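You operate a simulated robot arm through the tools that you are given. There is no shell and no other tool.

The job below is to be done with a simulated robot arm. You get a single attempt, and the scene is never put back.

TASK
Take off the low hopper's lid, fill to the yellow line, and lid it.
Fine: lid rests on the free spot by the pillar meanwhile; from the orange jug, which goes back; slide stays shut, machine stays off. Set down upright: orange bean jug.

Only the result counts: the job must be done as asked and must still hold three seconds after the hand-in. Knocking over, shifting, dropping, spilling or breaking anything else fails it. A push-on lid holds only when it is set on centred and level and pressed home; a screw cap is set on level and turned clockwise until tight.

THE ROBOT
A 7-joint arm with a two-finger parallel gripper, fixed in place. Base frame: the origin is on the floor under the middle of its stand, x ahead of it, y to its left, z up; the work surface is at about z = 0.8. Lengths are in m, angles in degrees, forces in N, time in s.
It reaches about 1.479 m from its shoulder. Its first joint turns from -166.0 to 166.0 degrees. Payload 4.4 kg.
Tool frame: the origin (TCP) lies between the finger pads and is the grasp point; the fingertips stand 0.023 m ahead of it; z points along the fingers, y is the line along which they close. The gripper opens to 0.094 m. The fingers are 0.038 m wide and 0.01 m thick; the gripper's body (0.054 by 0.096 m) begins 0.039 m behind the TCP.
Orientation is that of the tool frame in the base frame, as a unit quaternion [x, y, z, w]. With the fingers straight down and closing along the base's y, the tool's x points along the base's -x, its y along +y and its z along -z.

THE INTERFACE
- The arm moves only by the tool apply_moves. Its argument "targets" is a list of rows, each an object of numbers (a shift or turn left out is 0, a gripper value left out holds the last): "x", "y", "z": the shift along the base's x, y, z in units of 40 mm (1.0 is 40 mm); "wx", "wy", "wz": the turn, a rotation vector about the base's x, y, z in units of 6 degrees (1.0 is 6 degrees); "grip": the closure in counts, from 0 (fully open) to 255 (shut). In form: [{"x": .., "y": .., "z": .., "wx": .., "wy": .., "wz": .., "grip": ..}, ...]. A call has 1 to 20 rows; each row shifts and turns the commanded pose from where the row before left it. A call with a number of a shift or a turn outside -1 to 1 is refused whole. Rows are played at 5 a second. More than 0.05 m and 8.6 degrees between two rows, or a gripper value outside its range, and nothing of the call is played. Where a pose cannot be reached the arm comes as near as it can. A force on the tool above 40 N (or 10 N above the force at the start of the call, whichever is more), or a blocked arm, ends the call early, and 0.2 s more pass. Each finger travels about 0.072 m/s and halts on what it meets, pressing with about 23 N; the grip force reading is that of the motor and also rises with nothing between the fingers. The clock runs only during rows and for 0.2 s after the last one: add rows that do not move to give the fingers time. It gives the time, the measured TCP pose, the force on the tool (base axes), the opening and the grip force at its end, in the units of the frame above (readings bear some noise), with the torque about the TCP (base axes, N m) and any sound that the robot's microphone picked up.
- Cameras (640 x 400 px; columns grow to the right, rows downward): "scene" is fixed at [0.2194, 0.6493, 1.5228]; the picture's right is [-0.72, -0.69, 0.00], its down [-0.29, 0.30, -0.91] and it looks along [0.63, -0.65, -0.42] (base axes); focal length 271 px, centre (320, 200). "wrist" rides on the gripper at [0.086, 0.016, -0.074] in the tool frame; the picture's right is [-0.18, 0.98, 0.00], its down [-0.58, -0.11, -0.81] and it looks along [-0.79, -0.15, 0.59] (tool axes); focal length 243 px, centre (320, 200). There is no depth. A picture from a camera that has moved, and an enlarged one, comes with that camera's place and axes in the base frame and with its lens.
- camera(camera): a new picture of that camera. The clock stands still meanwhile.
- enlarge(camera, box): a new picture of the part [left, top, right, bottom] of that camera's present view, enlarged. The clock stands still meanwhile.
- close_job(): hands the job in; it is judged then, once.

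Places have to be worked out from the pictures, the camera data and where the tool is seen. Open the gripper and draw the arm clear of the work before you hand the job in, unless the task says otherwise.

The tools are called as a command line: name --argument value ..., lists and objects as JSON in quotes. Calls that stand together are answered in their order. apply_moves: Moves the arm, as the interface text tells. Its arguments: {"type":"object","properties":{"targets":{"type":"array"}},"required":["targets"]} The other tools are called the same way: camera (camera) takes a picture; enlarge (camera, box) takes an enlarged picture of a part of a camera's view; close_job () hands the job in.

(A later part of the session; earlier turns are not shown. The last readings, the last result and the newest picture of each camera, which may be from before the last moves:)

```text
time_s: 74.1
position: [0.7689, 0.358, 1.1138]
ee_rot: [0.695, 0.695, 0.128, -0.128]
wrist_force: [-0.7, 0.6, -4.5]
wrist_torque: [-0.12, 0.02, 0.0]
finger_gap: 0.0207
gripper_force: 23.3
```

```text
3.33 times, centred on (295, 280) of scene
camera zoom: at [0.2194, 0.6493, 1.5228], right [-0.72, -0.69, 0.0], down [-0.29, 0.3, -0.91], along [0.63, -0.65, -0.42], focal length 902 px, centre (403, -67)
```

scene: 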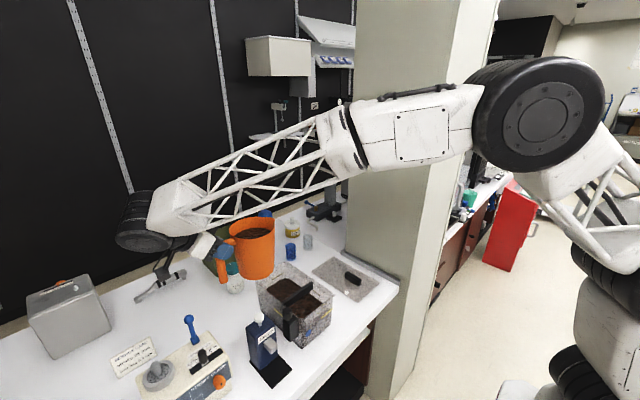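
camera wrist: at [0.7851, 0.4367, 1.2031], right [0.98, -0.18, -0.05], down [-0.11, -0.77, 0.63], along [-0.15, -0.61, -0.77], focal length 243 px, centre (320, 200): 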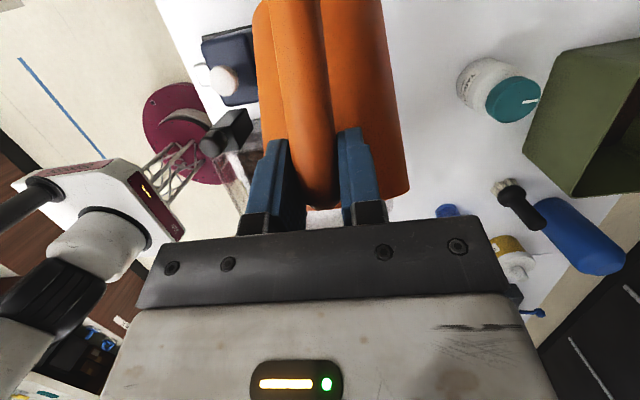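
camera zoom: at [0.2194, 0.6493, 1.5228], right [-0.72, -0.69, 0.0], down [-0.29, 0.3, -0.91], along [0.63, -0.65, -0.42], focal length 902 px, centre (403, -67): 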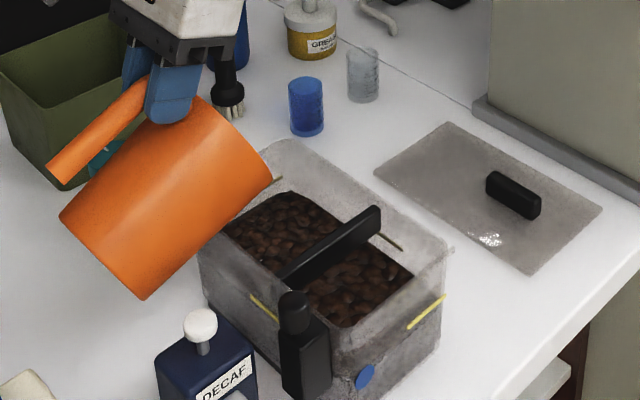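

The level rose evenly on both sides, about 5 mm so far; it needs roughly 18 mm more to the mark. On to 72° and wait.

apply_moves --targets '[{"wx": 0.5, "y": -0.19, "z": 0.065}, {"wx": 0.5, "y": -0.195, "z": 0.065}, {}, {}, {}, {}, {}, {}, {}, {}, {}, {}]'

enlarge --camera "scene" --box '[270, 245, 350, 325]'

enlarge --camera "scene" --box '[190, 200, 350, 350]'

```text
time_s: 76.7
position: [0.7683, 0.344, 1.1202]
ee_rot: [0.688, 0.688, 0.164, -0.163]
wrist_force: [0.8, 0.4, -5.4]
wrist_torque: [-0.09, -0.01, -0.02]
finger_gap: 0.0206
gripper_force: 22.9
```

```text
5.00 times, centred on (310, 285) of scene
camera zoom: at [0.2194, 0.6493, 1.5228], right [-0.72, -0.69, 0.0], down [-0.29, 0.3, -0.91], along [0.63, -0.65, -0.42], focal length 1353 px, centre (370, -225)
```

zoom: 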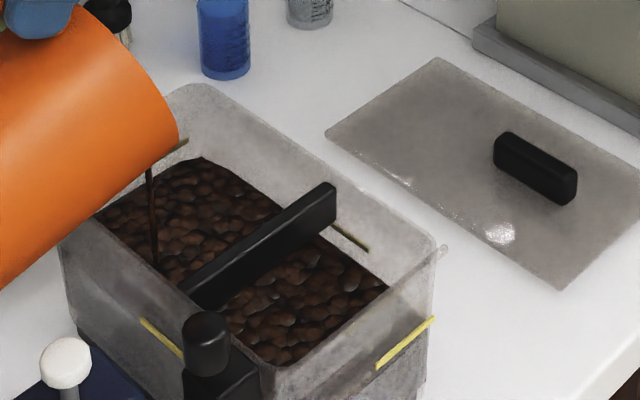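

```text
2.67 times, centred on (270, 275) of scene
camera zoom: at [0.2194, 0.6493, 1.5228], right [-0.72, -0.69, 0.0], down [-0.29, 0.3, -0.91], along [0.63, -0.65, -0.42], focal length 722 px, centre (453, 0)
```

zoom: 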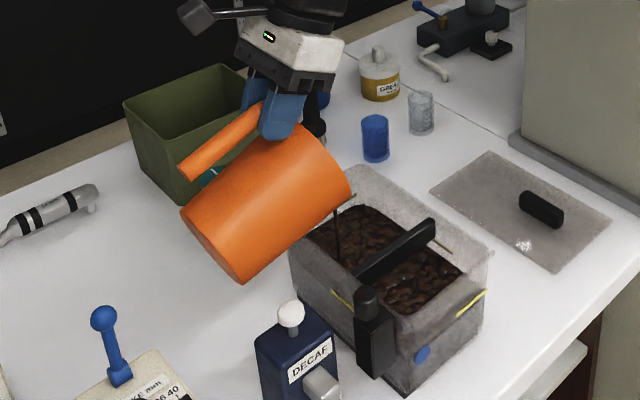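

It's still trickling cleanly into the middle of the compartment. I wait for it to run out at this tilt.

apply_moves --targets '[{}, {}, {}, {}, {}, {}, {}, {}, {}, {}, {}, {}, {}, {}, {}]'

enlarge --camera "scene" --box '[270, 245, 350, 325]'

```text
time_s: 79.9
position: [0.7699, 0.3436, 1.1194]
ee_rot: [0.688, 0.688, 0.164, -0.164]
wrist_force: [0.6, 0.3, -4.5]
wrist_torque: [-0.15, 0.03, 0.01]
finger_gap: 0.0207
gripper_force: 22.7
```

```text
5.00 times, centred on (310, 285) of scene
camera zoom: at [0.2194, 0.6493, 1.5228], right [-0.72, -0.69, 0.0], down [-0.29, 0.3, -0.91], along [0.63, -0.65, -0.42], focal length 1353 px, centre (370, -225)
```

zoom: 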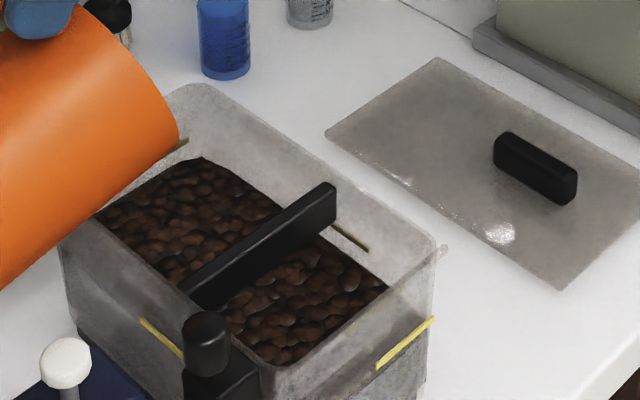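

The flow stopped; the bean edge is now about 22 px below the mark (was 27). Next step to 78°, then wait.

apply_moves --targets '[{"wx": 0.5, "y": -0.205, "z": 0.055}, {"wx": 0.5, "y": -0.205, "z": 0.055}, {}, {}, {}, {}, {}, {}, {}, {}, {}, {}, {}, {}, {}, {}, {}, {}]'

enlarge --camera "scene" --box '[270, 245, 350, 325]'

enlarge --camera "scene" --box '[190, 200, 350, 350]'

```text
time_s: 83.7
position: [0.7674, 0.326, 1.1229]
ee_rot: [0.678, 0.679, 0.2, -0.2]
wrist_force: [0.8, 0.3, -3.7]
wrist_torque: [-0.16, 0.0, -0.03]
finger_gap: 0.0207
gripper_force: 23.5
```

```text
5.00 times, centred on (310, 285) of scene
camera zoom: at [0.2194, 0.6493, 1.5228], right [-0.72, -0.69, 0.0], down [-0.29, 0.3, -0.91], along [0.63, -0.65, -0.42], focal length 1353 px, centre (370, -225)
```

zoom: 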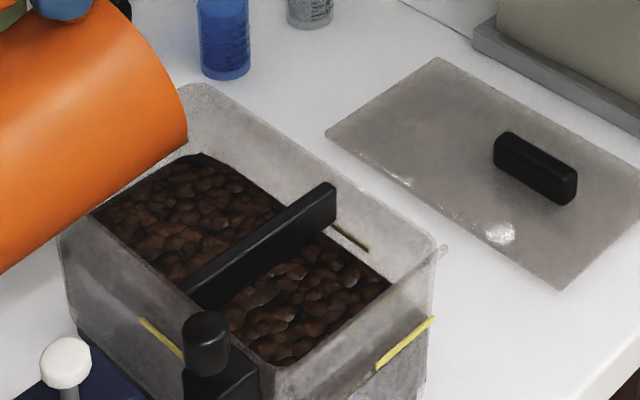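

```text
2.67 times, centred on (270, 275) of scene
camera zoom: at [0.2194, 0.6493, 1.5228], right [-0.72, -0.69, 0.0], down [-0.29, 0.3, -0.91], along [0.63, -0.65, -0.42], focal length 722 px, centre (453, 0)
```

zoom: 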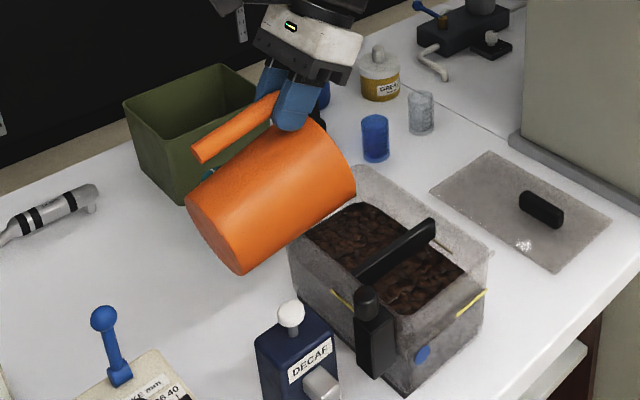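

Bean edge is now about 16 px below the mark. I go to 84° and wait it out again.

apply_moves --targets '[{"wx": 0.5, "y": -0.21, "z": 0.06}, {"wx": 0.5, "y": -0.212, "z": 0.06}, {}, {}, {}, {}, {}, {}, {}, {}, {}, {}, {}, {}, {}, {}, {}, {}]'

enlarge --camera "scene" --box '[270, 245, 350, 325]'

camera --camera "wrist"

```text
time_s: 87.5
position: [0.7677, 0.3116, 1.1279]
ee_rot: [0.667, 0.667, 0.235, -0.234]
wrist_force: [-0.4, -0.4, -4.6]
wrist_torque: [-0.14, -0.01, 0.01]
finger_gap: 0.0206
gripper_force: 22.8
```

```text
5.00 times, centred on (310, 285) of scene
camera zoom: at [0.2194, 0.6493, 1.5228], right [-0.72, -0.69, 0.0], down [-0.29, 0.3, -0.91], along [0.63, -0.65, -0.42], focal length 1353 px, centre (370, -225)
```

zoom: 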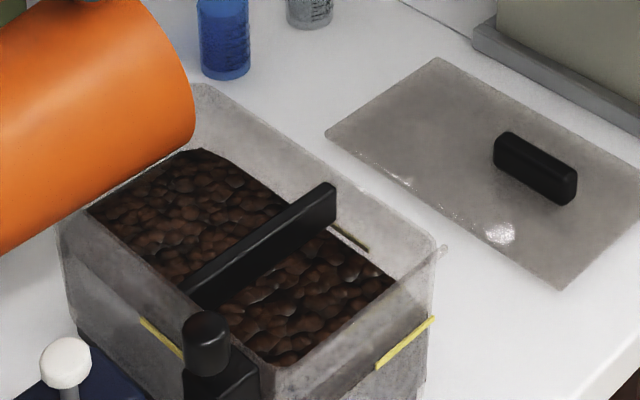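

```text
taken
camera wrist: at [0.7846, 0.3301, 1.2405], right [0.98, -0.14, -0.11], down [-0.11, -0.96, 0.26], along [-0.15, -0.25, -0.96], focal length 243 px, centre (320, 200)
```

wrist: 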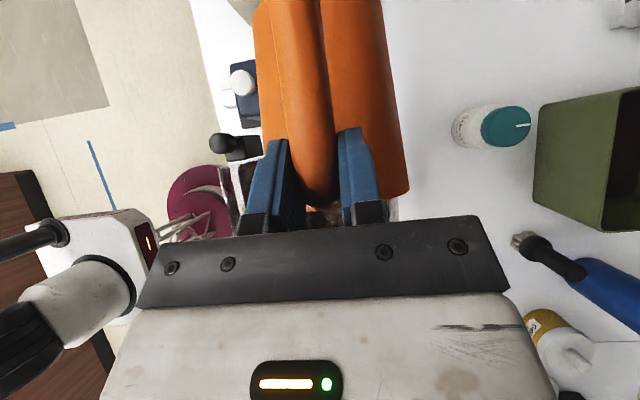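

About 12 px to go on that wall. Because the marks are painted on the outside of the walls, I check the front and side faces closely as a second reference.

enlarge --camera "scene" --box '[300, 290, 340, 330]'

enlarge --camera "scene" --box '[275, 285, 315, 325]'

enlarge --camera "scene" --box '[300, 265, 340, 305]'

```text
10.00 times, centred on (320, 310) of scene
camera zoom: at [0.2194, 0.6493, 1.5228], right [-0.72, -0.69, 0.0], down [-0.29, 0.3, -0.91], along [0.63, -0.65, -0.42], focal length 2706 px, centre (320, -900)
```

zoom: 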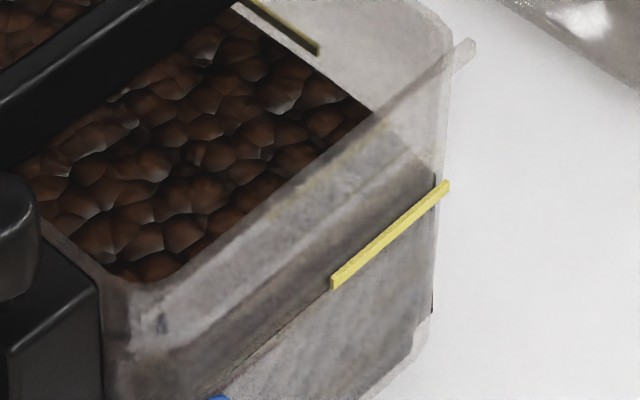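

```text
10.00 times, centred on (295, 305) of scene
camera zoom: at [0.2194, 0.6493, 1.5228], right [-0.72, -0.69, 0.0], down [-0.29, 0.3, -0.91], along [0.63, -0.65, -0.42], focal length 2706 px, centre (570, -850)
```

zoom: 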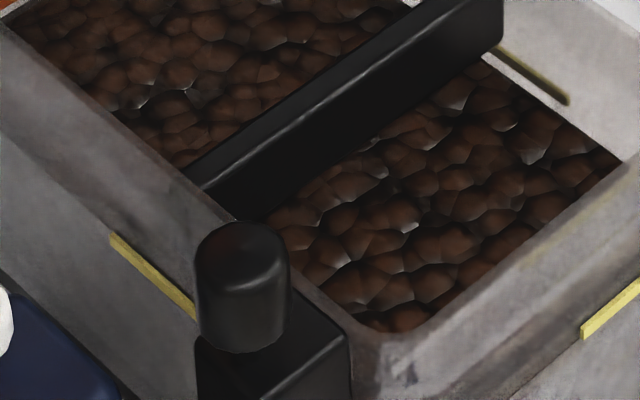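

```text
10.00 times, centred on (320, 285) of scene
camera zoom: at [0.2194, 0.6493, 1.5228], right [-0.72, -0.69, 0.0], down [-0.29, 0.3, -0.91], along [0.63, -0.65, -0.42], focal length 2706 px, centre (320, -650)
```

zoom: 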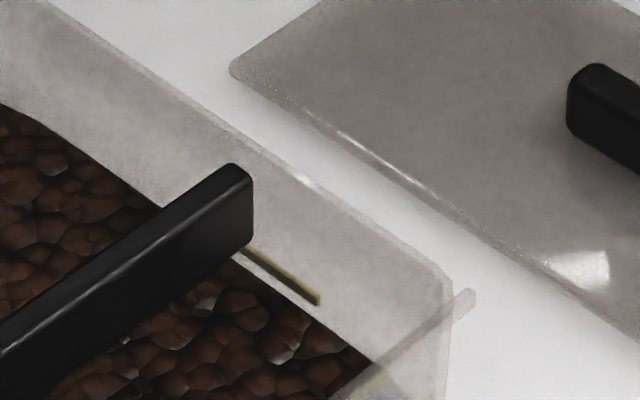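

In these views the beans sit only about 3 mm under the mark: the front mark lines up with the bean edge seen through the wall, and the −y mark is ~14 px above the edge. I add 3° of tilt and wait, then measure again.

apply_moves --targets '[{"wx": 0.25, "y": -0.108, "z": 0.02}, {"wx": 0.25, "y": -0.108, "z": 0.02}, {}, {}, {}, {}, {}, {}, {}, {}, {}, {}, {}, {}, {}, {}, {}, {}]'

enlarge --camera "scene" --box '[300, 290, 340, 330]'

enlarge --camera "scene" --box '[300, 265, 340, 305]'

enlarge --camera "scene" --box '[270, 245, 350, 325]'

```text
time_s: 91.3
position: [0.7683, 0.3009, 1.1287]
ee_rot: [0.661, 0.661, 0.252, -0.253]
wrist_force: [-0.6, 0.4, -4.5]
wrist_torque: [-0.2, 0.0, 0.01]
finger_gap: 0.0207
gripper_force: 23.2
```

```text
10.00 times, centred on (320, 310) of scene
camera zoom: at [0.2194, 0.6493, 1.5228], right [-0.72, -0.69, 0.0], down [-0.29, 0.3, -0.91], along [0.63, -0.65, -0.42], focal length 2706 px, centre (320, -900)
```

zoom: 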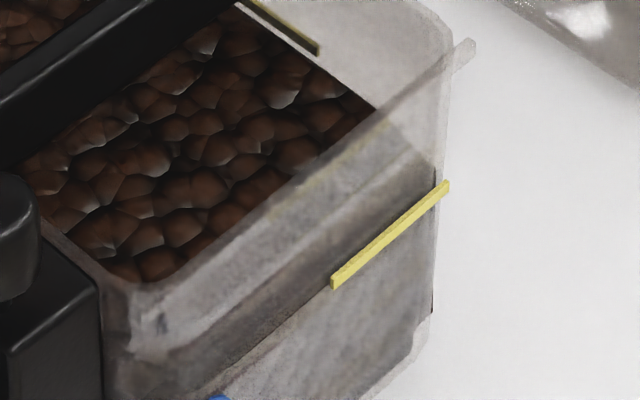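

```text
10.00 times, centred on (320, 285) of scene
camera zoom: at [0.2194, 0.6493, 1.5228], right [-0.72, -0.69, 0.0], down [-0.29, 0.3, -0.91], along [0.63, -0.65, -0.42], focal length 2706 px, centre (320, -650)
```

zoom: 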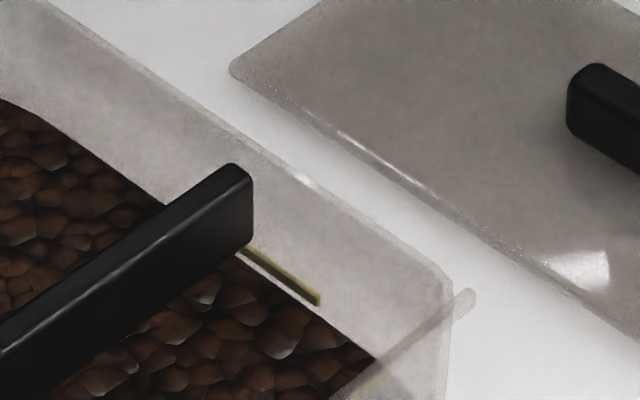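

```text
5.00 times, centred on (310, 285) of scene
camera zoom: at [0.2194, 0.6493, 1.5228], right [-0.72, -0.69, 0.0], down [-0.29, 0.3, -0.91], along [0.63, -0.65, -0.42], focal length 1353 px, centre (370, -225)
```

zoom: 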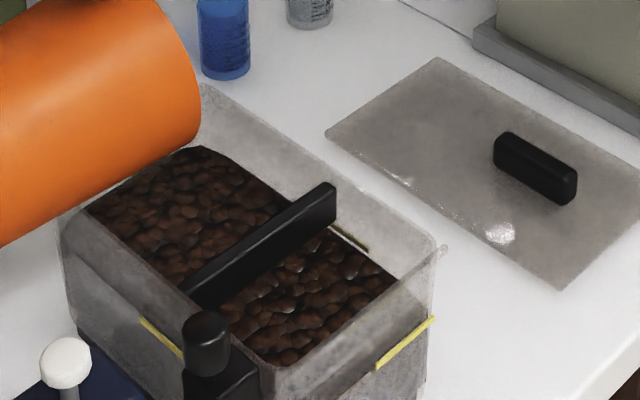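

The level rose another ~2 mm. I take tighter crops of the front mark and the −y mark to judge the remaining gap.

enlarge --camera "scene" --box '[308, 302, 336, 330]'

enlarge --camera "scene" --box '[310, 282, 330, 302]'

enlarge --camera "scene" --box '[275, 292, 303, 320]'

```text
14.29 times, centred on (322, 316) of scene
camera zoom: at [0.2194, 0.6493, 1.5228], right [-0.72, -0.69, 0.0], down [-0.29, 0.3, -0.91], along [0.63, -0.65, -0.42], focal length 3866 px, centre (291, -1457)
```

zoom: 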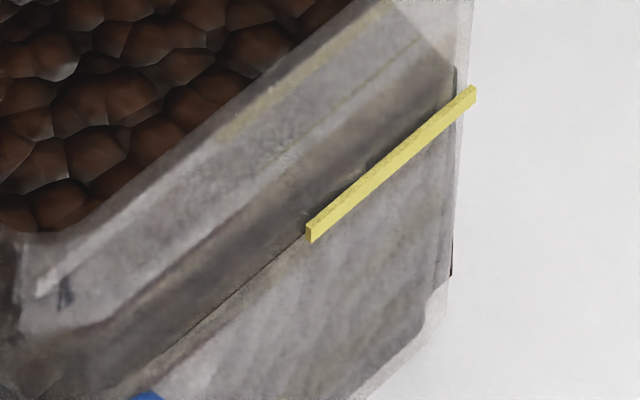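

```text
16.00 times, centred on (320, 292) of scene
camera zoom: at [0.2194, 0.6493, 1.5228], right [-0.72, -0.69, 0.0], down [-0.29, 0.3, -0.91], along [0.63, -0.65, -0.42], focal length 4329 px, centre (320, -1272)
```

zoom: 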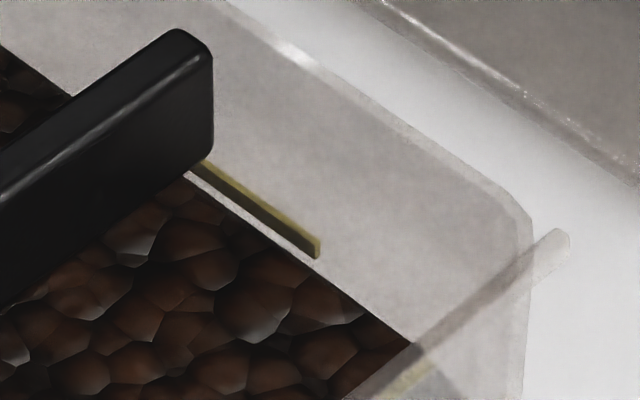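

```text
14.29 times, centred on (289, 306) of scene
camera zoom: at [0.2194, 0.6493, 1.5228], right [-0.72, -0.69, 0.0], down [-0.29, 0.3, -0.91], along [0.63, -0.65, -0.42], focal length 3866 px, centre (763, -1314)
```

zoom: 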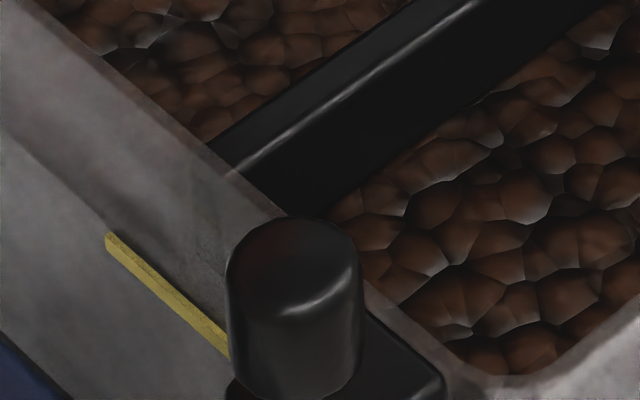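

Averaging the front, side and −y marks, the beans are still about 2–3 mm under the line's centre. I add another 3° and wait.

apply_moves --targets '[{"wx": 0.25, "y": -0.109, "z": 0.02}, {"wx": 0.25, "y": -0.109, "z": 0.02}, {}, {}, {}, {}, {}, {}, {}, {}, {}, {}, {}, {}, {}, {}, {}, {}]'

enlarge --camera "scene" --box '[308, 302, 336, 330]'

enlarge --camera "scene" --box '[310, 282, 330, 302]'

enlarge --camera "scene" --box '[275, 292, 303, 320]'

```text
time_s: 95.1
position: [0.7685, 0.2908, 1.1278]
ee_rot: [0.653, 0.654, 0.269, -0.27]
wrist_force: [-0.3, -0.2, -4.1]
wrist_torque: [-0.14, 0.0, 0.01]
finger_gap: 0.0207
gripper_force: 23.4
```

```text
14.29 times, centred on (322, 316) of scene
camera zoom: at [0.2194, 0.6493, 1.5228], right [-0.72, -0.69, 0.0], down [-0.29, 0.3, -0.91], along [0.63, -0.65, -0.42], focal length 3866 px, centre (291, -1457)
```

zoom: 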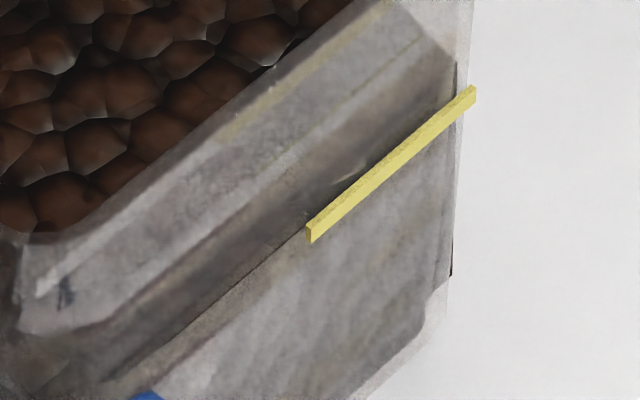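

```text
16.00 times, centred on (320, 292) of scene
camera zoom: at [0.2194, 0.6493, 1.5228], right [-0.72, -0.69, 0.0], down [-0.29, 0.3, -0.91], along [0.63, -0.65, -0.42], focal length 4329 px, centre (320, -1272)
```

zoom: 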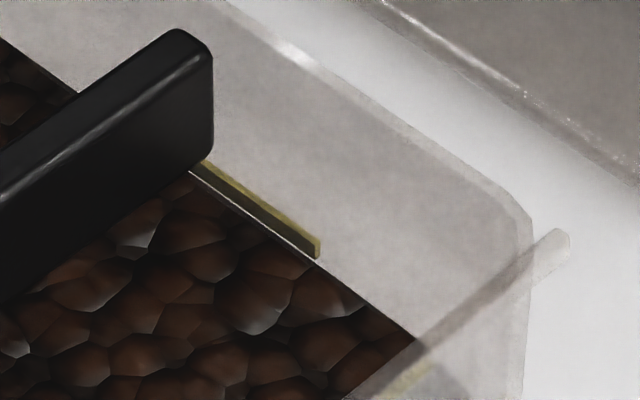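

```text
14.29 times, centred on (289, 306) of scene
camera zoom: at [0.2194, 0.6493, 1.5228], right [-0.72, -0.69, 0.0], down [-0.29, 0.3, -0.91], along [0.63, -0.65, -0.42], focal length 3866 px, centre (763, -1314)
```

zoom: 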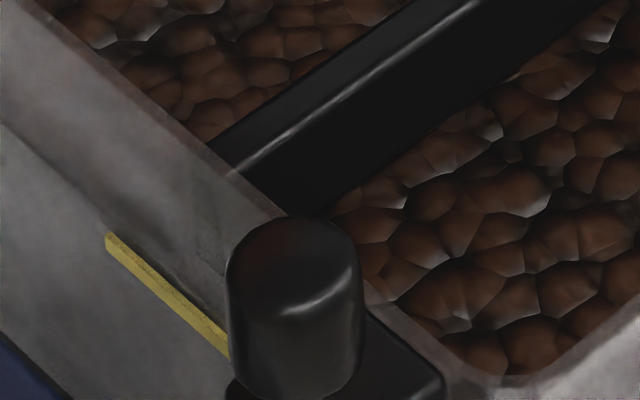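

Now within roughly 1–2 mm. One last 2° step and wait.

apply_moves --targets '[{"wx": 0.17, "y": -0.072, "z": 0.005}, {"wx": 0.17, "y": -0.072, "z": 0.005}, {}, {}, {}, {}, {}, {}, {}, {}, {}, {}, {}, {}, {}, {}, {}, {}]'

enlarge --camera "scene" --box '[308, 302, 336, 330]'

enlarge --camera "scene" --box '[310, 282, 330, 302]'

enlarge --camera "scene" --box '[275, 292, 303, 320]'

enlarge --camera "scene" --box '[190, 200, 350, 350]'

```text
time_s: 98.9
position: [0.7679, 0.2857, 1.1316]
ee_rot: [0.65, 0.648, 0.282, -0.28]
wrist_force: [0.3, -0.2, -3.0]
wrist_torque: [-0.16, 0.0, 0.0]
finger_gap: 0.0208
gripper_force: 23.5
```

```text
14.29 times, centred on (322, 316) of scene
camera zoom: at [0.2194, 0.6493, 1.5228], right [-0.72, -0.69, 0.0], down [-0.29, 0.3, -0.91], along [0.63, -0.65, -0.42], focal length 3866 px, centre (291, -1457)
```

zoom: 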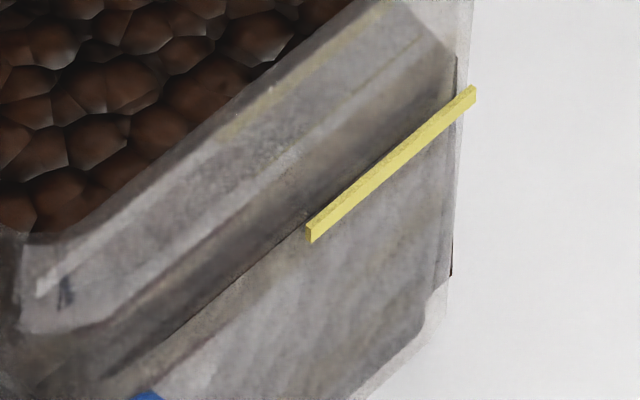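

```text
16.00 times, centred on (320, 292) of scene
camera zoom: at [0.2194, 0.6493, 1.5228], right [-0.72, -0.69, 0.0], down [-0.29, 0.3, -0.91], along [0.63, -0.65, -0.42], focal length 4329 px, centre (320, -1272)
```

zoom: 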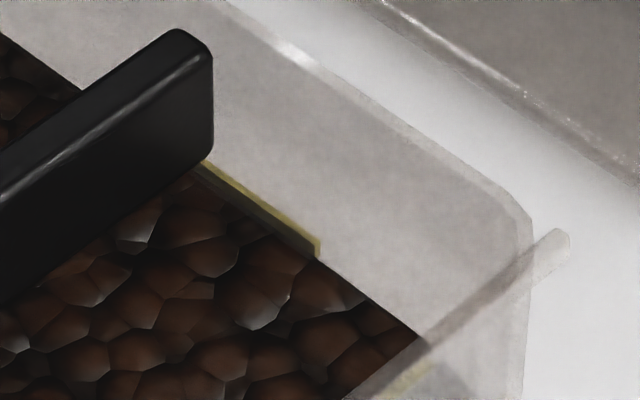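

```text
14.29 times, centred on (289, 306) of scene
camera zoom: at [0.2194, 0.6493, 1.5228], right [-0.72, -0.69, 0.0], down [-0.29, 0.3, -0.91], along [0.63, -0.65, -0.42], focal length 3866 px, centre (763, -1314)
```

zoom: 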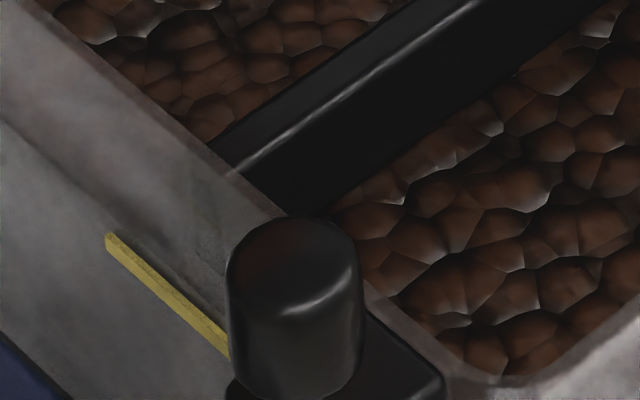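

```text
2.67 times, centred on (270, 275) of scene
camera zoom: at [0.2194, 0.6493, 1.5228], right [-0.72, -0.69, 0.0], down [-0.29, 0.3, -0.91], along [0.63, -0.65, -0.42], focal length 722 px, centre (453, 0)
```

zoom: 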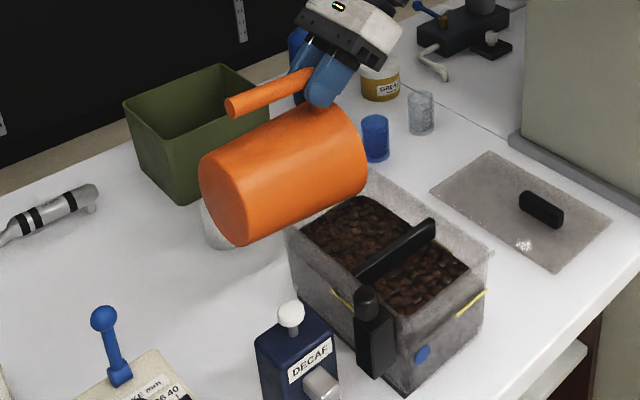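

The bean edge now meets the yellow strip on the walls (within about a millimetre) and the stream has stopped. I swing the jug back upright along the reverse arc, rising a little for clearance.

apply_moves --targets '[{"wx": -0.75, "y": 0.325, "z": 0.055}, {"wx": -0.75, "y": 0.325, "z": 0.033}, {"wx": -0.75, "y": 0.318, "z": 0.06}, {"wx": -0.75, "y": 0.308, "z": 0.06}, {"wx": -0.75, "y": 0.298, "z": -0.015}, {"wx": -0.75, "y": 0.288, "z": -0.038}, {"wx": -0.75, "y": 0.275, "z": -0.06}, {"wx": -0.75, "y": 0.258, "z": -0.08}, {"wx": -0.75, "y": 0.24, "z": -0.1}, {"wx": -0.75, "y": 0.223, "z": -0.12}, {}]'

enlarge --camera "scene" --box '[190, 200, 350, 350]'

enlarge --camera "scene" --box '[270, 245, 350, 325]'

```text
time_s: 101.3
position: [0.7695, 0.4005, 1.1225]
ee_rot: [0.707, 0.707, 0.011, -0.011]
wrist_force: [0.3, 0.4, -3.2]
wrist_torque: [0.02, 0.05, 0.0]
finger_gap: 0.0205
gripper_force: 22.6
```

```text
2.67 times, centred on (270, 275) of scene
camera zoom: at [0.2194, 0.6493, 1.5228], right [-0.72, -0.69, 0.0], down [-0.29, 0.3, -0.91], along [0.63, -0.65, -0.42], focal length 722 px, centre (453, 0)
```

zoom: 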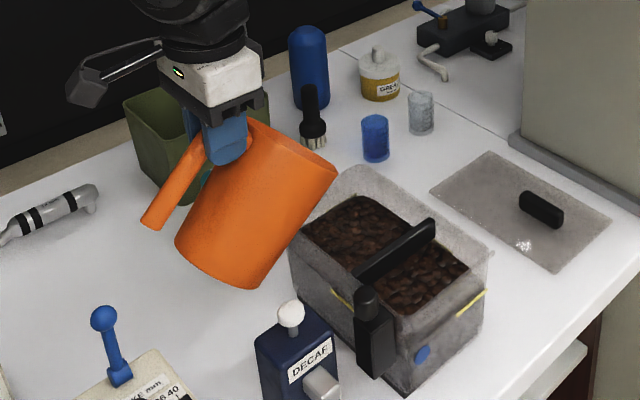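

```text
5.00 times, centred on (310, 285) of scene
camera zoom: at [0.2194, 0.6493, 1.5228], right [-0.72, -0.69, 0.0], down [-0.29, 0.3, -0.91], along [0.63, -0.65, -0.42], focal length 1353 px, centre (370, -225)
```

zoom: 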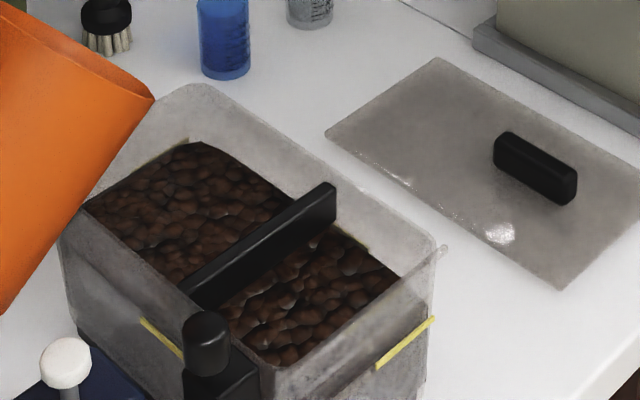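

Clean so far. Before going on, I check the back-wall mark too, now that the jug no longer hides it.

enlarge --camera "scene" --box '[276, 260, 304, 288]'

enlarge --camera "scene" --box '[310, 282, 330, 302]'

enlarge --camera "scene" --box '[308, 302, 336, 330]'

```text
14.29 times, centred on (290, 274) of scene
camera zoom: at [0.2194, 0.6493, 1.5228], right [-0.72, -0.69, 0.0], down [-0.29, 0.3, -0.91], along [0.63, -0.65, -0.42], focal length 3866 px, centre (749, -857)
```

zoom: 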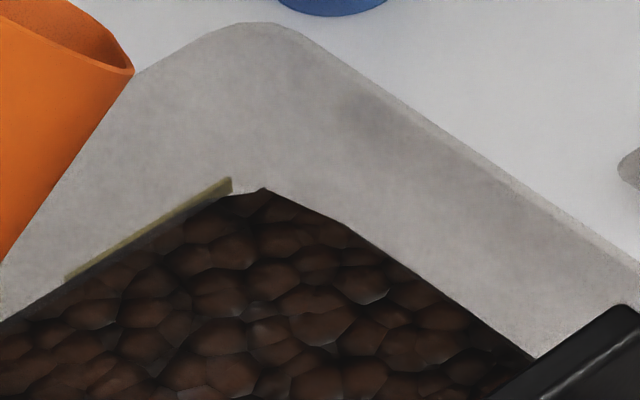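

```text
16.00 times, centred on (320, 292) of scene
camera zoom: at [0.2194, 0.6493, 1.5228], right [-0.72, -0.69, 0.0], down [-0.29, 0.3, -0.91], along [0.63, -0.65, -0.42], focal length 4329 px, centre (320, -1272)
```

zoom: 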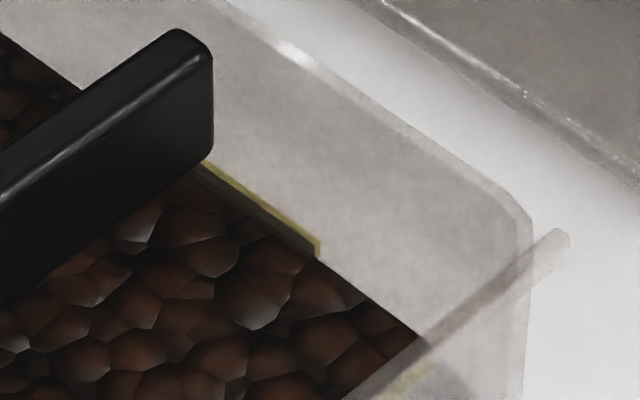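

```text
14.29 times, centred on (322, 316) of scene
camera zoom: at [0.2194, 0.6493, 1.5228], right [-0.72, -0.69, 0.0], down [-0.29, 0.3, -0.91], along [0.63, -0.65, -0.42], focal length 3866 px, centre (291, -1457)
```

zoom: 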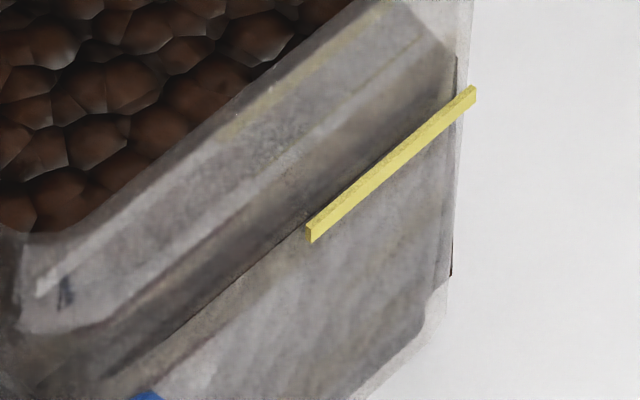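

On the back wall too, the beans reach the strip. The fill is right; I finish bringing the jug upright.

apply_moves --targets '[{"wx": -0.75, "y": 0.203, "z": -0.07}, {"wx": -0.75, "y": 0.183, "z": -0.03}, {"wx": -0.75, "y": 0.16, "z": 0.0}, {"wx": -0.75, "y": 0.138, "z": 0.03}, {"wx": -0.75, "y": 0.113, "z": 0.065}, {"wx": -0.75, "y": 0.088, "z": 0.1}, {"wx": -0.75, "y": 0.063, "z": 0.175}, {"wx": -0.75, "y": 0.035, "z": 0.173}, {"wx": -0.75, "y": 0.013, "z": 0.17}, {"wx": -0.75, "y": -0.015, "z": 0.1}, {"wx": -0.34, "z": 0.05}, {}]'

enlarge --camera "scene" --box '[190, 200, 350, 350]'

```text
time_s: 103.9
position: [0.7693, 0.44, 1.1541]
ee_rot: [0.652, 0.653, -0.272, 0.272]
wrist_force: [-0.4, 0.0, -2.6]
wrist_torque: [0.22, 0.02, -0.04]
finger_gap: 0.0206
gripper_force: 22.7
```

```text
2.67 times, centred on (270, 275) of scene
camera zoom: at [0.2194, 0.6493, 1.5228], right [-0.72, -0.69, 0.0], down [-0.29, 0.3, -0.91], along [0.63, -0.65, -0.42], focal length 722 px, centre (453, 0)
```

zoom: 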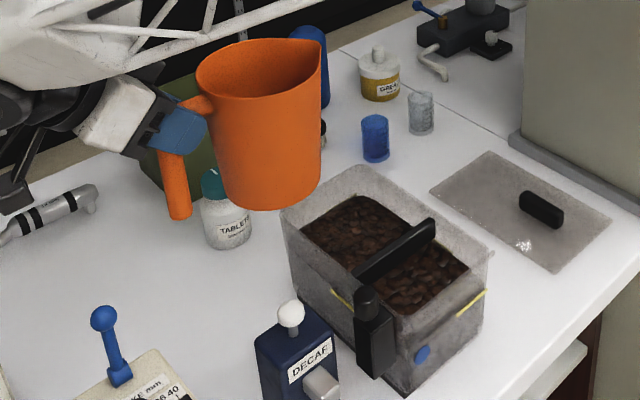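

The jug is upright again and nearly empty. I carry it back over its original place.

apply_moves --targets '[{"x": 0.1, "y": 0.045}, {"x": 0.22, "y": 0.1}, {"x": 0.33, "y": 0.15}, {"x": 0.38, "y": 0.172}, {"x": 0.38, "y": 0.172}, {"x": 0.38, "y": 0.172}, {"x": 0.38, "y": 0.172}, {"x": 0.38, "y": 0.172}, {"x": 0.38, "y": 0.172}, {"x": 0.38, "y": 0.172}, {"x": 0.38, "y": 0.172}, {"x": 0.38, "y": 0.172}, {"x": 0.26, "y": 0.12}, {"x": 0.14, "y": 0.06}, {"x": 0.04, "y": 0.02}, {}]'

camera --camera "scene"

```text
time_s: 107.3
position: [0.9488, 0.5224, 1.1535]
ee_rot: [0.653, 0.653, -0.271, 0.272]
wrist_force: [0.1, 0.7, -3.2]
wrist_torque: [0.2, 0.01, -0.02]
finger_gap: 0.0208
gripper_force: 22.5
```

```text
taken
```

scene: 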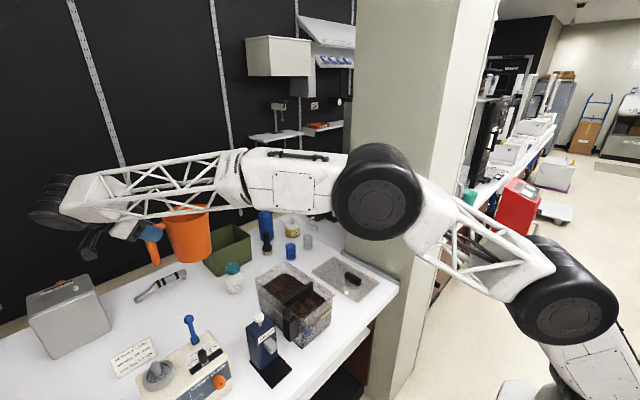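

The jug is directly above where it stood. I lower it, slowing near the table.

apply_moves --targets '[{"z": -0.15}, {"z": -0.3}, {"z": -0.4}, {"z": -0.5}, {"z": -0.5}, {"z": -0.5}, {"z": -0.5}, {"z": -0.5}, {"z": -0.5}, {"z": -0.5}, {"z": -0.4}, {"z": -0.3}, {"z": -0.2}, {"z": -0.1}, {"z": -0.05}, {}]'

enlarge --camera "scene" --box '[120, 240, 260, 340]'

```text
time_s: 110.7
position: [0.9472, 0.5231, 0.9379]
ee_rot: [0.653, 0.653, -0.271, 0.272]
wrist_force: [-0.4, 0.4, -2.5]
wrist_torque: [0.21, 0.0, 0.02]
finger_gap: 0.0205
gripper_force: 23.0
```

```text
4.00 times, centred on (190, 290) of scene
camera zoom: at [0.2194, 0.6493, 1.5228], right [-0.72, -0.69, 0.0], down [-0.29, 0.3, -0.91], along [0.63, -0.65, -0.42], focal length 1082 px, centre (840, -160)
```

zoom: 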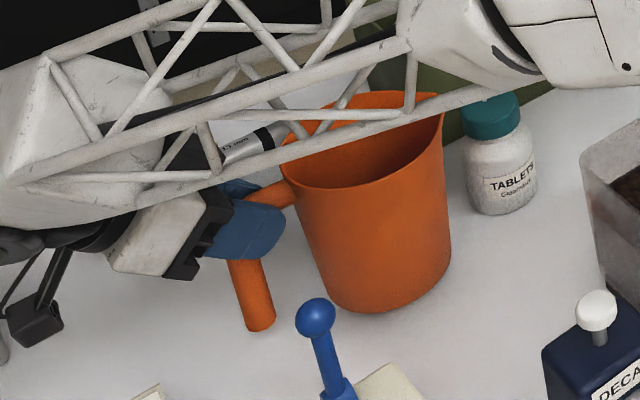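

About 2 cm to go. Slow steps down.

apply_moves --targets '[{"z": -0.12}, {"z": -0.12}, {"z": -0.1}, {"z": -0.06}, {}]'

apply_moves --targets '[{"z": -0.05}, {}]'

apply_moves --targets '[{"z": -0.04}, {}]'

enlarge --camera "scene" --box '[120, 240, 260, 340]'

```text
time_s: 111.9
position: [0.9496, 0.5201, 0.9215]
ee_rot: [0.652, 0.654, -0.271, 0.272]
wrist_force: [0.0, 1.0, -2.8]
wrist_torque: [0.23, -0.01, 0.02]
finger_gap: 0.0207
gripper_force: 23.1
```

```text
time_s: 112.5
position: [0.9493, 0.5214, 0.9191]
ee_rot: [0.653, 0.652, -0.272, 0.272]
wrist_force: [0.6, 0.4, -3.2]
wrist_torque: [0.15, -0.01, 0.0]
finger_gap: 0.0205
gripper_force: 23.1
```

```text
time_s: 113.1
position: [0.9486, 0.5215, 0.918]
ee_rot: [0.653, 0.653, -0.271, 0.272]
wrist_force: [-0.6, -0.8, -1.9]
wrist_torque: [-0.13, 0.01, 0.06]
finger_gap: 0.0206
gripper_force: 22.8
```

```text
4.00 times, centred on (190, 290) of scene
camera zoom: at [0.2194, 0.6493, 1.5228], right [-0.72, -0.69, 0.0], down [-0.29, 0.3, -0.91], along [0.63, -0.65, -0.42], focal length 1082 px, centre (840, -160)
```

zoom: 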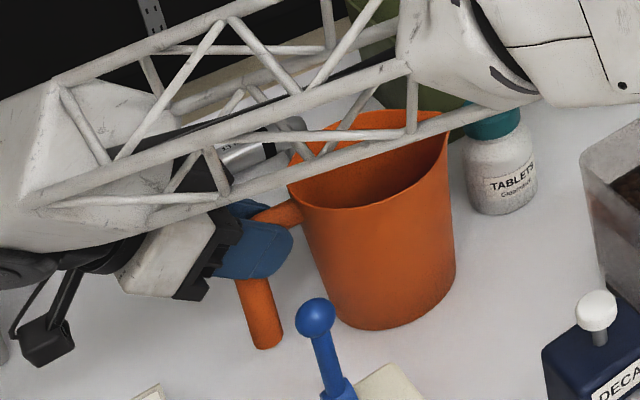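

The torque has flipped, so the jug's far edge is touching. One more millimetre or so down.

apply_moves --targets '[{"z": -0.03}, {}]'

```text
time_s: 113.7
position: [0.9498, 0.5213, 0.9176]
ee_rot: [0.652, 0.653, -0.271, 0.273]
wrist_force: [0.2, -0.5, 2.9]
wrist_torque: [-0.71, 0.01, 0.03]
finger_gap: 0.0206
gripper_force: 22.7
```

The far base edge carries load first, meaning the jug leans about 1° toward its spout. I take that out with a small counter-rotation and lower 1–2 mm.

apply_moves --targets '[{"wx": -0.1}, {"wx": -0.1}, {}]'

apply_moves --targets '[{"z": -0.03}, {}]'

```text
time_s: 114.5
position: [0.9493, 0.5207, 0.9174]
ee_rot: [0.65, 0.65, -0.278, 0.279]
wrist_force: [-0.6, 0.7, -2.8]
wrist_torque: [0.24, -0.03, 0.01]
finger_gap: 0.0208
gripper_force: 23.1
```

```text
time_s: 115.1
position: [0.9483, 0.5238, 0.9156]
ee_rot: [0.65, 0.65, -0.278, 0.279]
wrist_force: [0.4, 0.2, -1.9]
wrist_torque: [0.09, -0.01, 0.01]
finger_gap: 0.0208
gripper_force: 23.5
```

Back to nearly free (small torque), so the base is close to flat with the table. One more small step down.

apply_moves --targets '[{"z": -0.025}, {}]'

```text
time_s: 115.7
position: [0.9484, 0.5225, 0.9151]
ee_rot: [0.65, 0.65, -0.278, 0.279]
wrist_force: [-0.6, 3.9, 9.3]
wrist_torque: [0.1, 0.09, -0.04]
finger_gap: 0.0206
gripper_force: 22.5
```

The jug is pressed flat on the table (9 N, almost no torque). I open slowly and back out along the finger axis.

apply_moves --targets '[{"z": 0.015}, {"grip": 190}, {"grip": 160}, {"grip": 120}, {"grip": 60}, {"grip": 0}, {"grip": 0}, {}]'

apply_moves --targets '[{"y": 0.15, "z": 0.15}, {"y": 0.3, "z": 0.3}, {"y": 0.4, "z": 0.4}, {"y": 0.5, "z": 0.5}, {"y": 0.5, "z": 0.6}, {"z": 0.8}, {"z": 0.9}, {}]'

camera --camera "scene"

enlarge --camera "scene" --box '[120, 240, 260, 340]'

```text
time_s: 117.5
position: [0.9504, 0.5202, 0.9139]
ee_rot: [0.65, 0.65, -0.279, 0.279]
wrist_force: [0.5, -0.6, 0.0]
wrist_torque: [-0.02, 0.07, 0.02]
finger_gap: 0.0941
gripper_force: 0.0
```

```text
time_s: 119.3
position: [0.9471, 0.5942, 1.0596]
ee_rot: [0.65, 0.65, -0.279, 0.278]
wrist_force: [0.7, 0.9, 0.4]
wrist_torque: [0.0, 0.0, 0.01]
finger_gap: 0.0941
gripper_force: 0.0
```

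```text
taken
```

scene: 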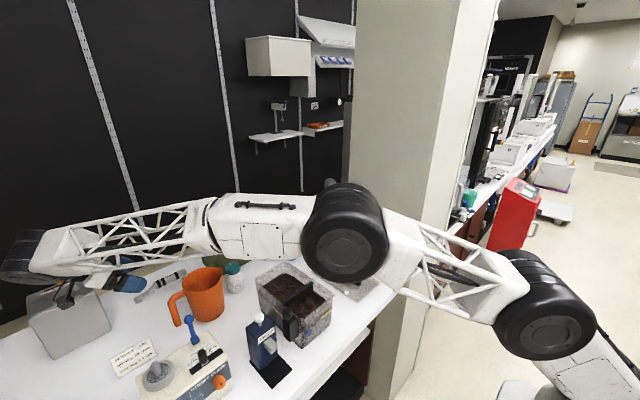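

```text
4.00 times, centred on (190, 290) of scene
camera zoom: at [0.2194, 0.6493, 1.5228], right [-0.72, -0.69, 0.0], down [-0.29, 0.3, -0.91], along [0.63, -0.65, -0.42], focal length 1082 px, centre (840, -160)
```

zoom: 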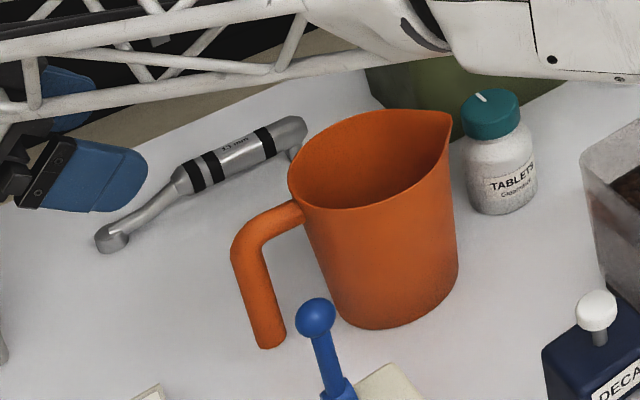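

The jug stands upright back at its place. Now I raise the arm, straighten the gripper to point down, and return toward the lid.

apply_moves --targets '[{"wx": 0.966, "z": 0.4}, {"wx": 0.966, "z": 0.4}, {"wx": 0.966, "z": 0.4}, {"wx": 0.966, "z": 0.4}, {"wx": 0.966, "z": 0.4}, {"wx": 0.966, "z": 0.4}, {"wx": 0.966, "z": 0.4}, {"wx": 0.966, "z": 0.4}, {}]'

apply_moves --targets '[{"wz": 1, "x": -0.43, "y": -0.95}, {"wz": 1, "x": -0.43, "y": -0.95}, {"wz": 1, "x": -0.43, "y": -0.95}, {"wz": 1, "x": -0.43, "y": -0.95}, {"wz": 1, "x": -0.43, "y": -0.95}, {"wz": 1, "x": -0.43, "y": -0.95}, {"wz": 1, "x": -0.43, "y": -0.95}, {"wz": 1, "x": -0.43, "y": -0.95}, {"wz": 1, "x": -0.43, "y": -0.95}, {"wz": 1, "x": -0.43, "y": -0.95}, {"wz": 1, "x": -0.43, "y": -0.95}, {"wz": 1, "x": -0.43, "y": -0.95}, {"wz": 1, "x": -0.43, "y": -0.95}, {"wz": 1, "x": -0.43, "y": -0.95}, {"wz": 1, "x": -0.4, "y": -0.93}, {}]'

camera --camera "scene"

camera --camera "wrist"

```text
time_s: 121.3
position: [0.9481, 0.5948, 1.1893]
ee_rot: [0.708, 0.707, 0.0, -0.001]
wrist_force: [0.3, 1.1, 0.5]
wrist_torque: [0.03, -0.07, 0.01]
finger_gap: 0.0938
gripper_force: 0.1
```

```text
time_s: 124.7
position: [0.6914, 0.0231, 1.1885]
ee_rot: [-0.001, 1.0, 0.0, 0.0]
wrist_force: [-0.3, -0.1, -0.6]
wrist_torque: [-0.04, 0.0, 0.02]
finger_gap: 0.0941
gripper_force: 0.1
```

```text
taken
```

scene: 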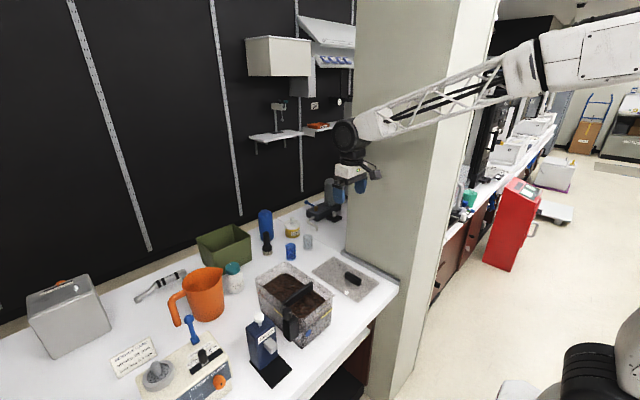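

```text
taken
camera wrist: at [0.6067, 0.0386, 1.2642], right [0.18, 0.98, 0.0], down [0.58, -0.11, 0.81], along [0.79, -0.15, -0.59], focal length 243 px, centre (320, 200)
```

wrist: 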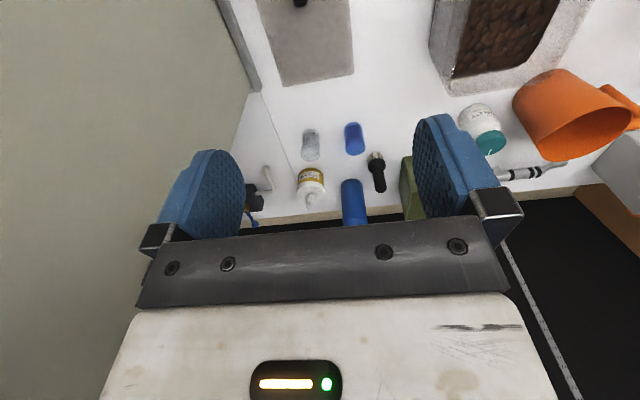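

All objects are in place and the gripper is vertical again above the lid. I descend to just above the lid handle and check the alignment.

apply_moves --targets '[{"z": -0.4}, {"z": -0.8}, {"z": -0.8}, {"z": -0.8}, {"z": -0.8}, {"z": -0.8}, {"z": -0.8}, {"z": -0.8}, {"z": -0.7}, {"z": -0.4}, {}, {}]'

camera --camera "wrist"

enlarge --camera "scene" --box '[300, 230, 380, 310]'

```text
time_s: 127.3
position: [0.6914, 0.0279, 0.9051]
ee_rot: [0.0, 1.0, -0.001, 0.0]
wrist_force: [1.6, -0.7, 0.4]
wrist_torque: [-0.01, -0.01, 0.0]
finger_gap: 0.0941
gripper_force: 0.1
```

```text
taken
camera wrist: at [0.6057, 0.0429, 0.9806], right [0.18, 0.98, 0.0], down [0.58, -0.11, 0.81], along [0.79, -0.15, -0.59], focal length 243 px, centre (320, 200)
```

wrist: 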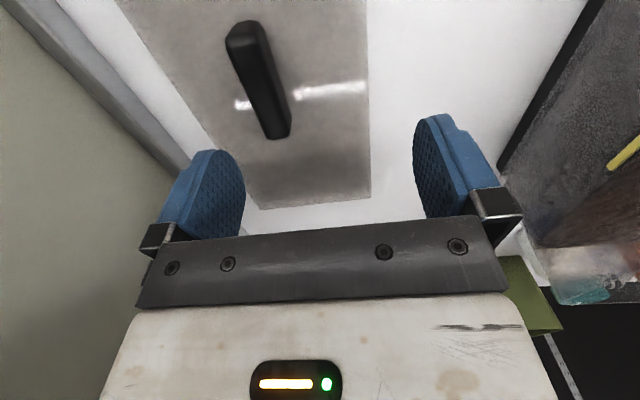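

```text
5.00 times, centred on (340, 270) of scene
camera zoom: at [0.2194, 0.6493, 1.5228], right [-0.72, -0.69, 0.0], down [-0.29, 0.3, -0.91], along [0.63, -0.65, -0.42], focal length 1353 px, centre (220, -150)
```

zoom: 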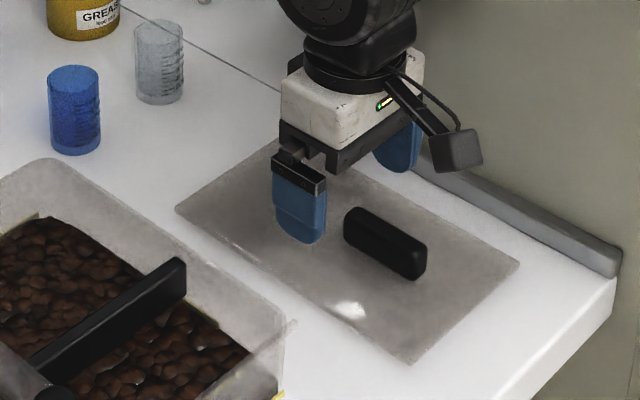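

The lid handle is not under the gripper: it slid about 30 mm toward the pillar when the fingers opened earlier (it now sits at y≈−0.005, still straight). I shift −y by 33 mm and re-check before descending.

apply_moves --targets '[{"y": -0.4}, {"y": -0.415}, {}, {}]'

camera --camera "wrist"

enlarge --camera "scene" --box '[300, 230, 380, 310]'

```text
time_s: 128.3
position: [0.6907, -0.0063, 0.905]
ee_rot: [0.0, 1.0, 0.0, 0.0]
wrist_force: [-0.3, -1.0, -0.3]
wrist_torque: [0.01, 0.03, 0.01]
finger_gap: 0.0941
gripper_force: 0.1
```

```text
taken
camera wrist: at [0.6055, 0.0091, 0.9802], right [0.18, 0.98, 0.0], down [0.58, -0.11, 0.81], along [0.79, -0.15, -0.59], focal length 243 px, centre (320, 200)
```

wrist: 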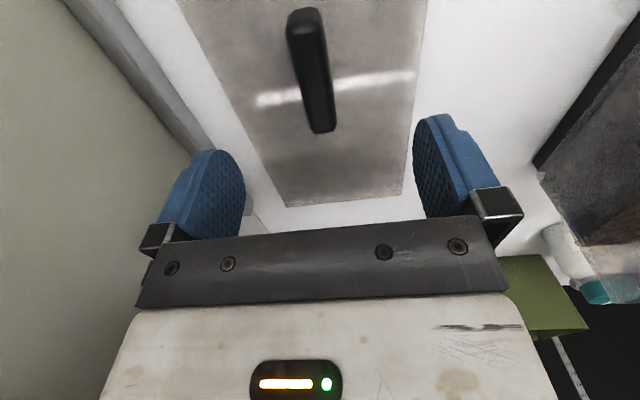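

```text
5.00 times, centred on (340, 270) of scene
camera zoom: at [0.2194, 0.6493, 1.5228], right [-0.72, -0.69, 0.0], down [-0.29, 0.3, -0.91], along [0.63, -0.65, -0.42], focal length 1353 px, centre (220, -150)
```

zoom: 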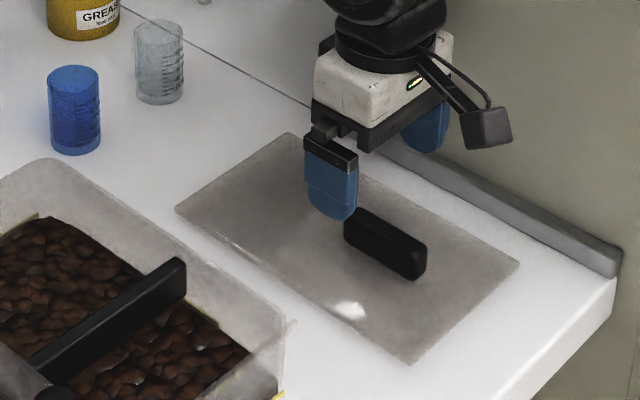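

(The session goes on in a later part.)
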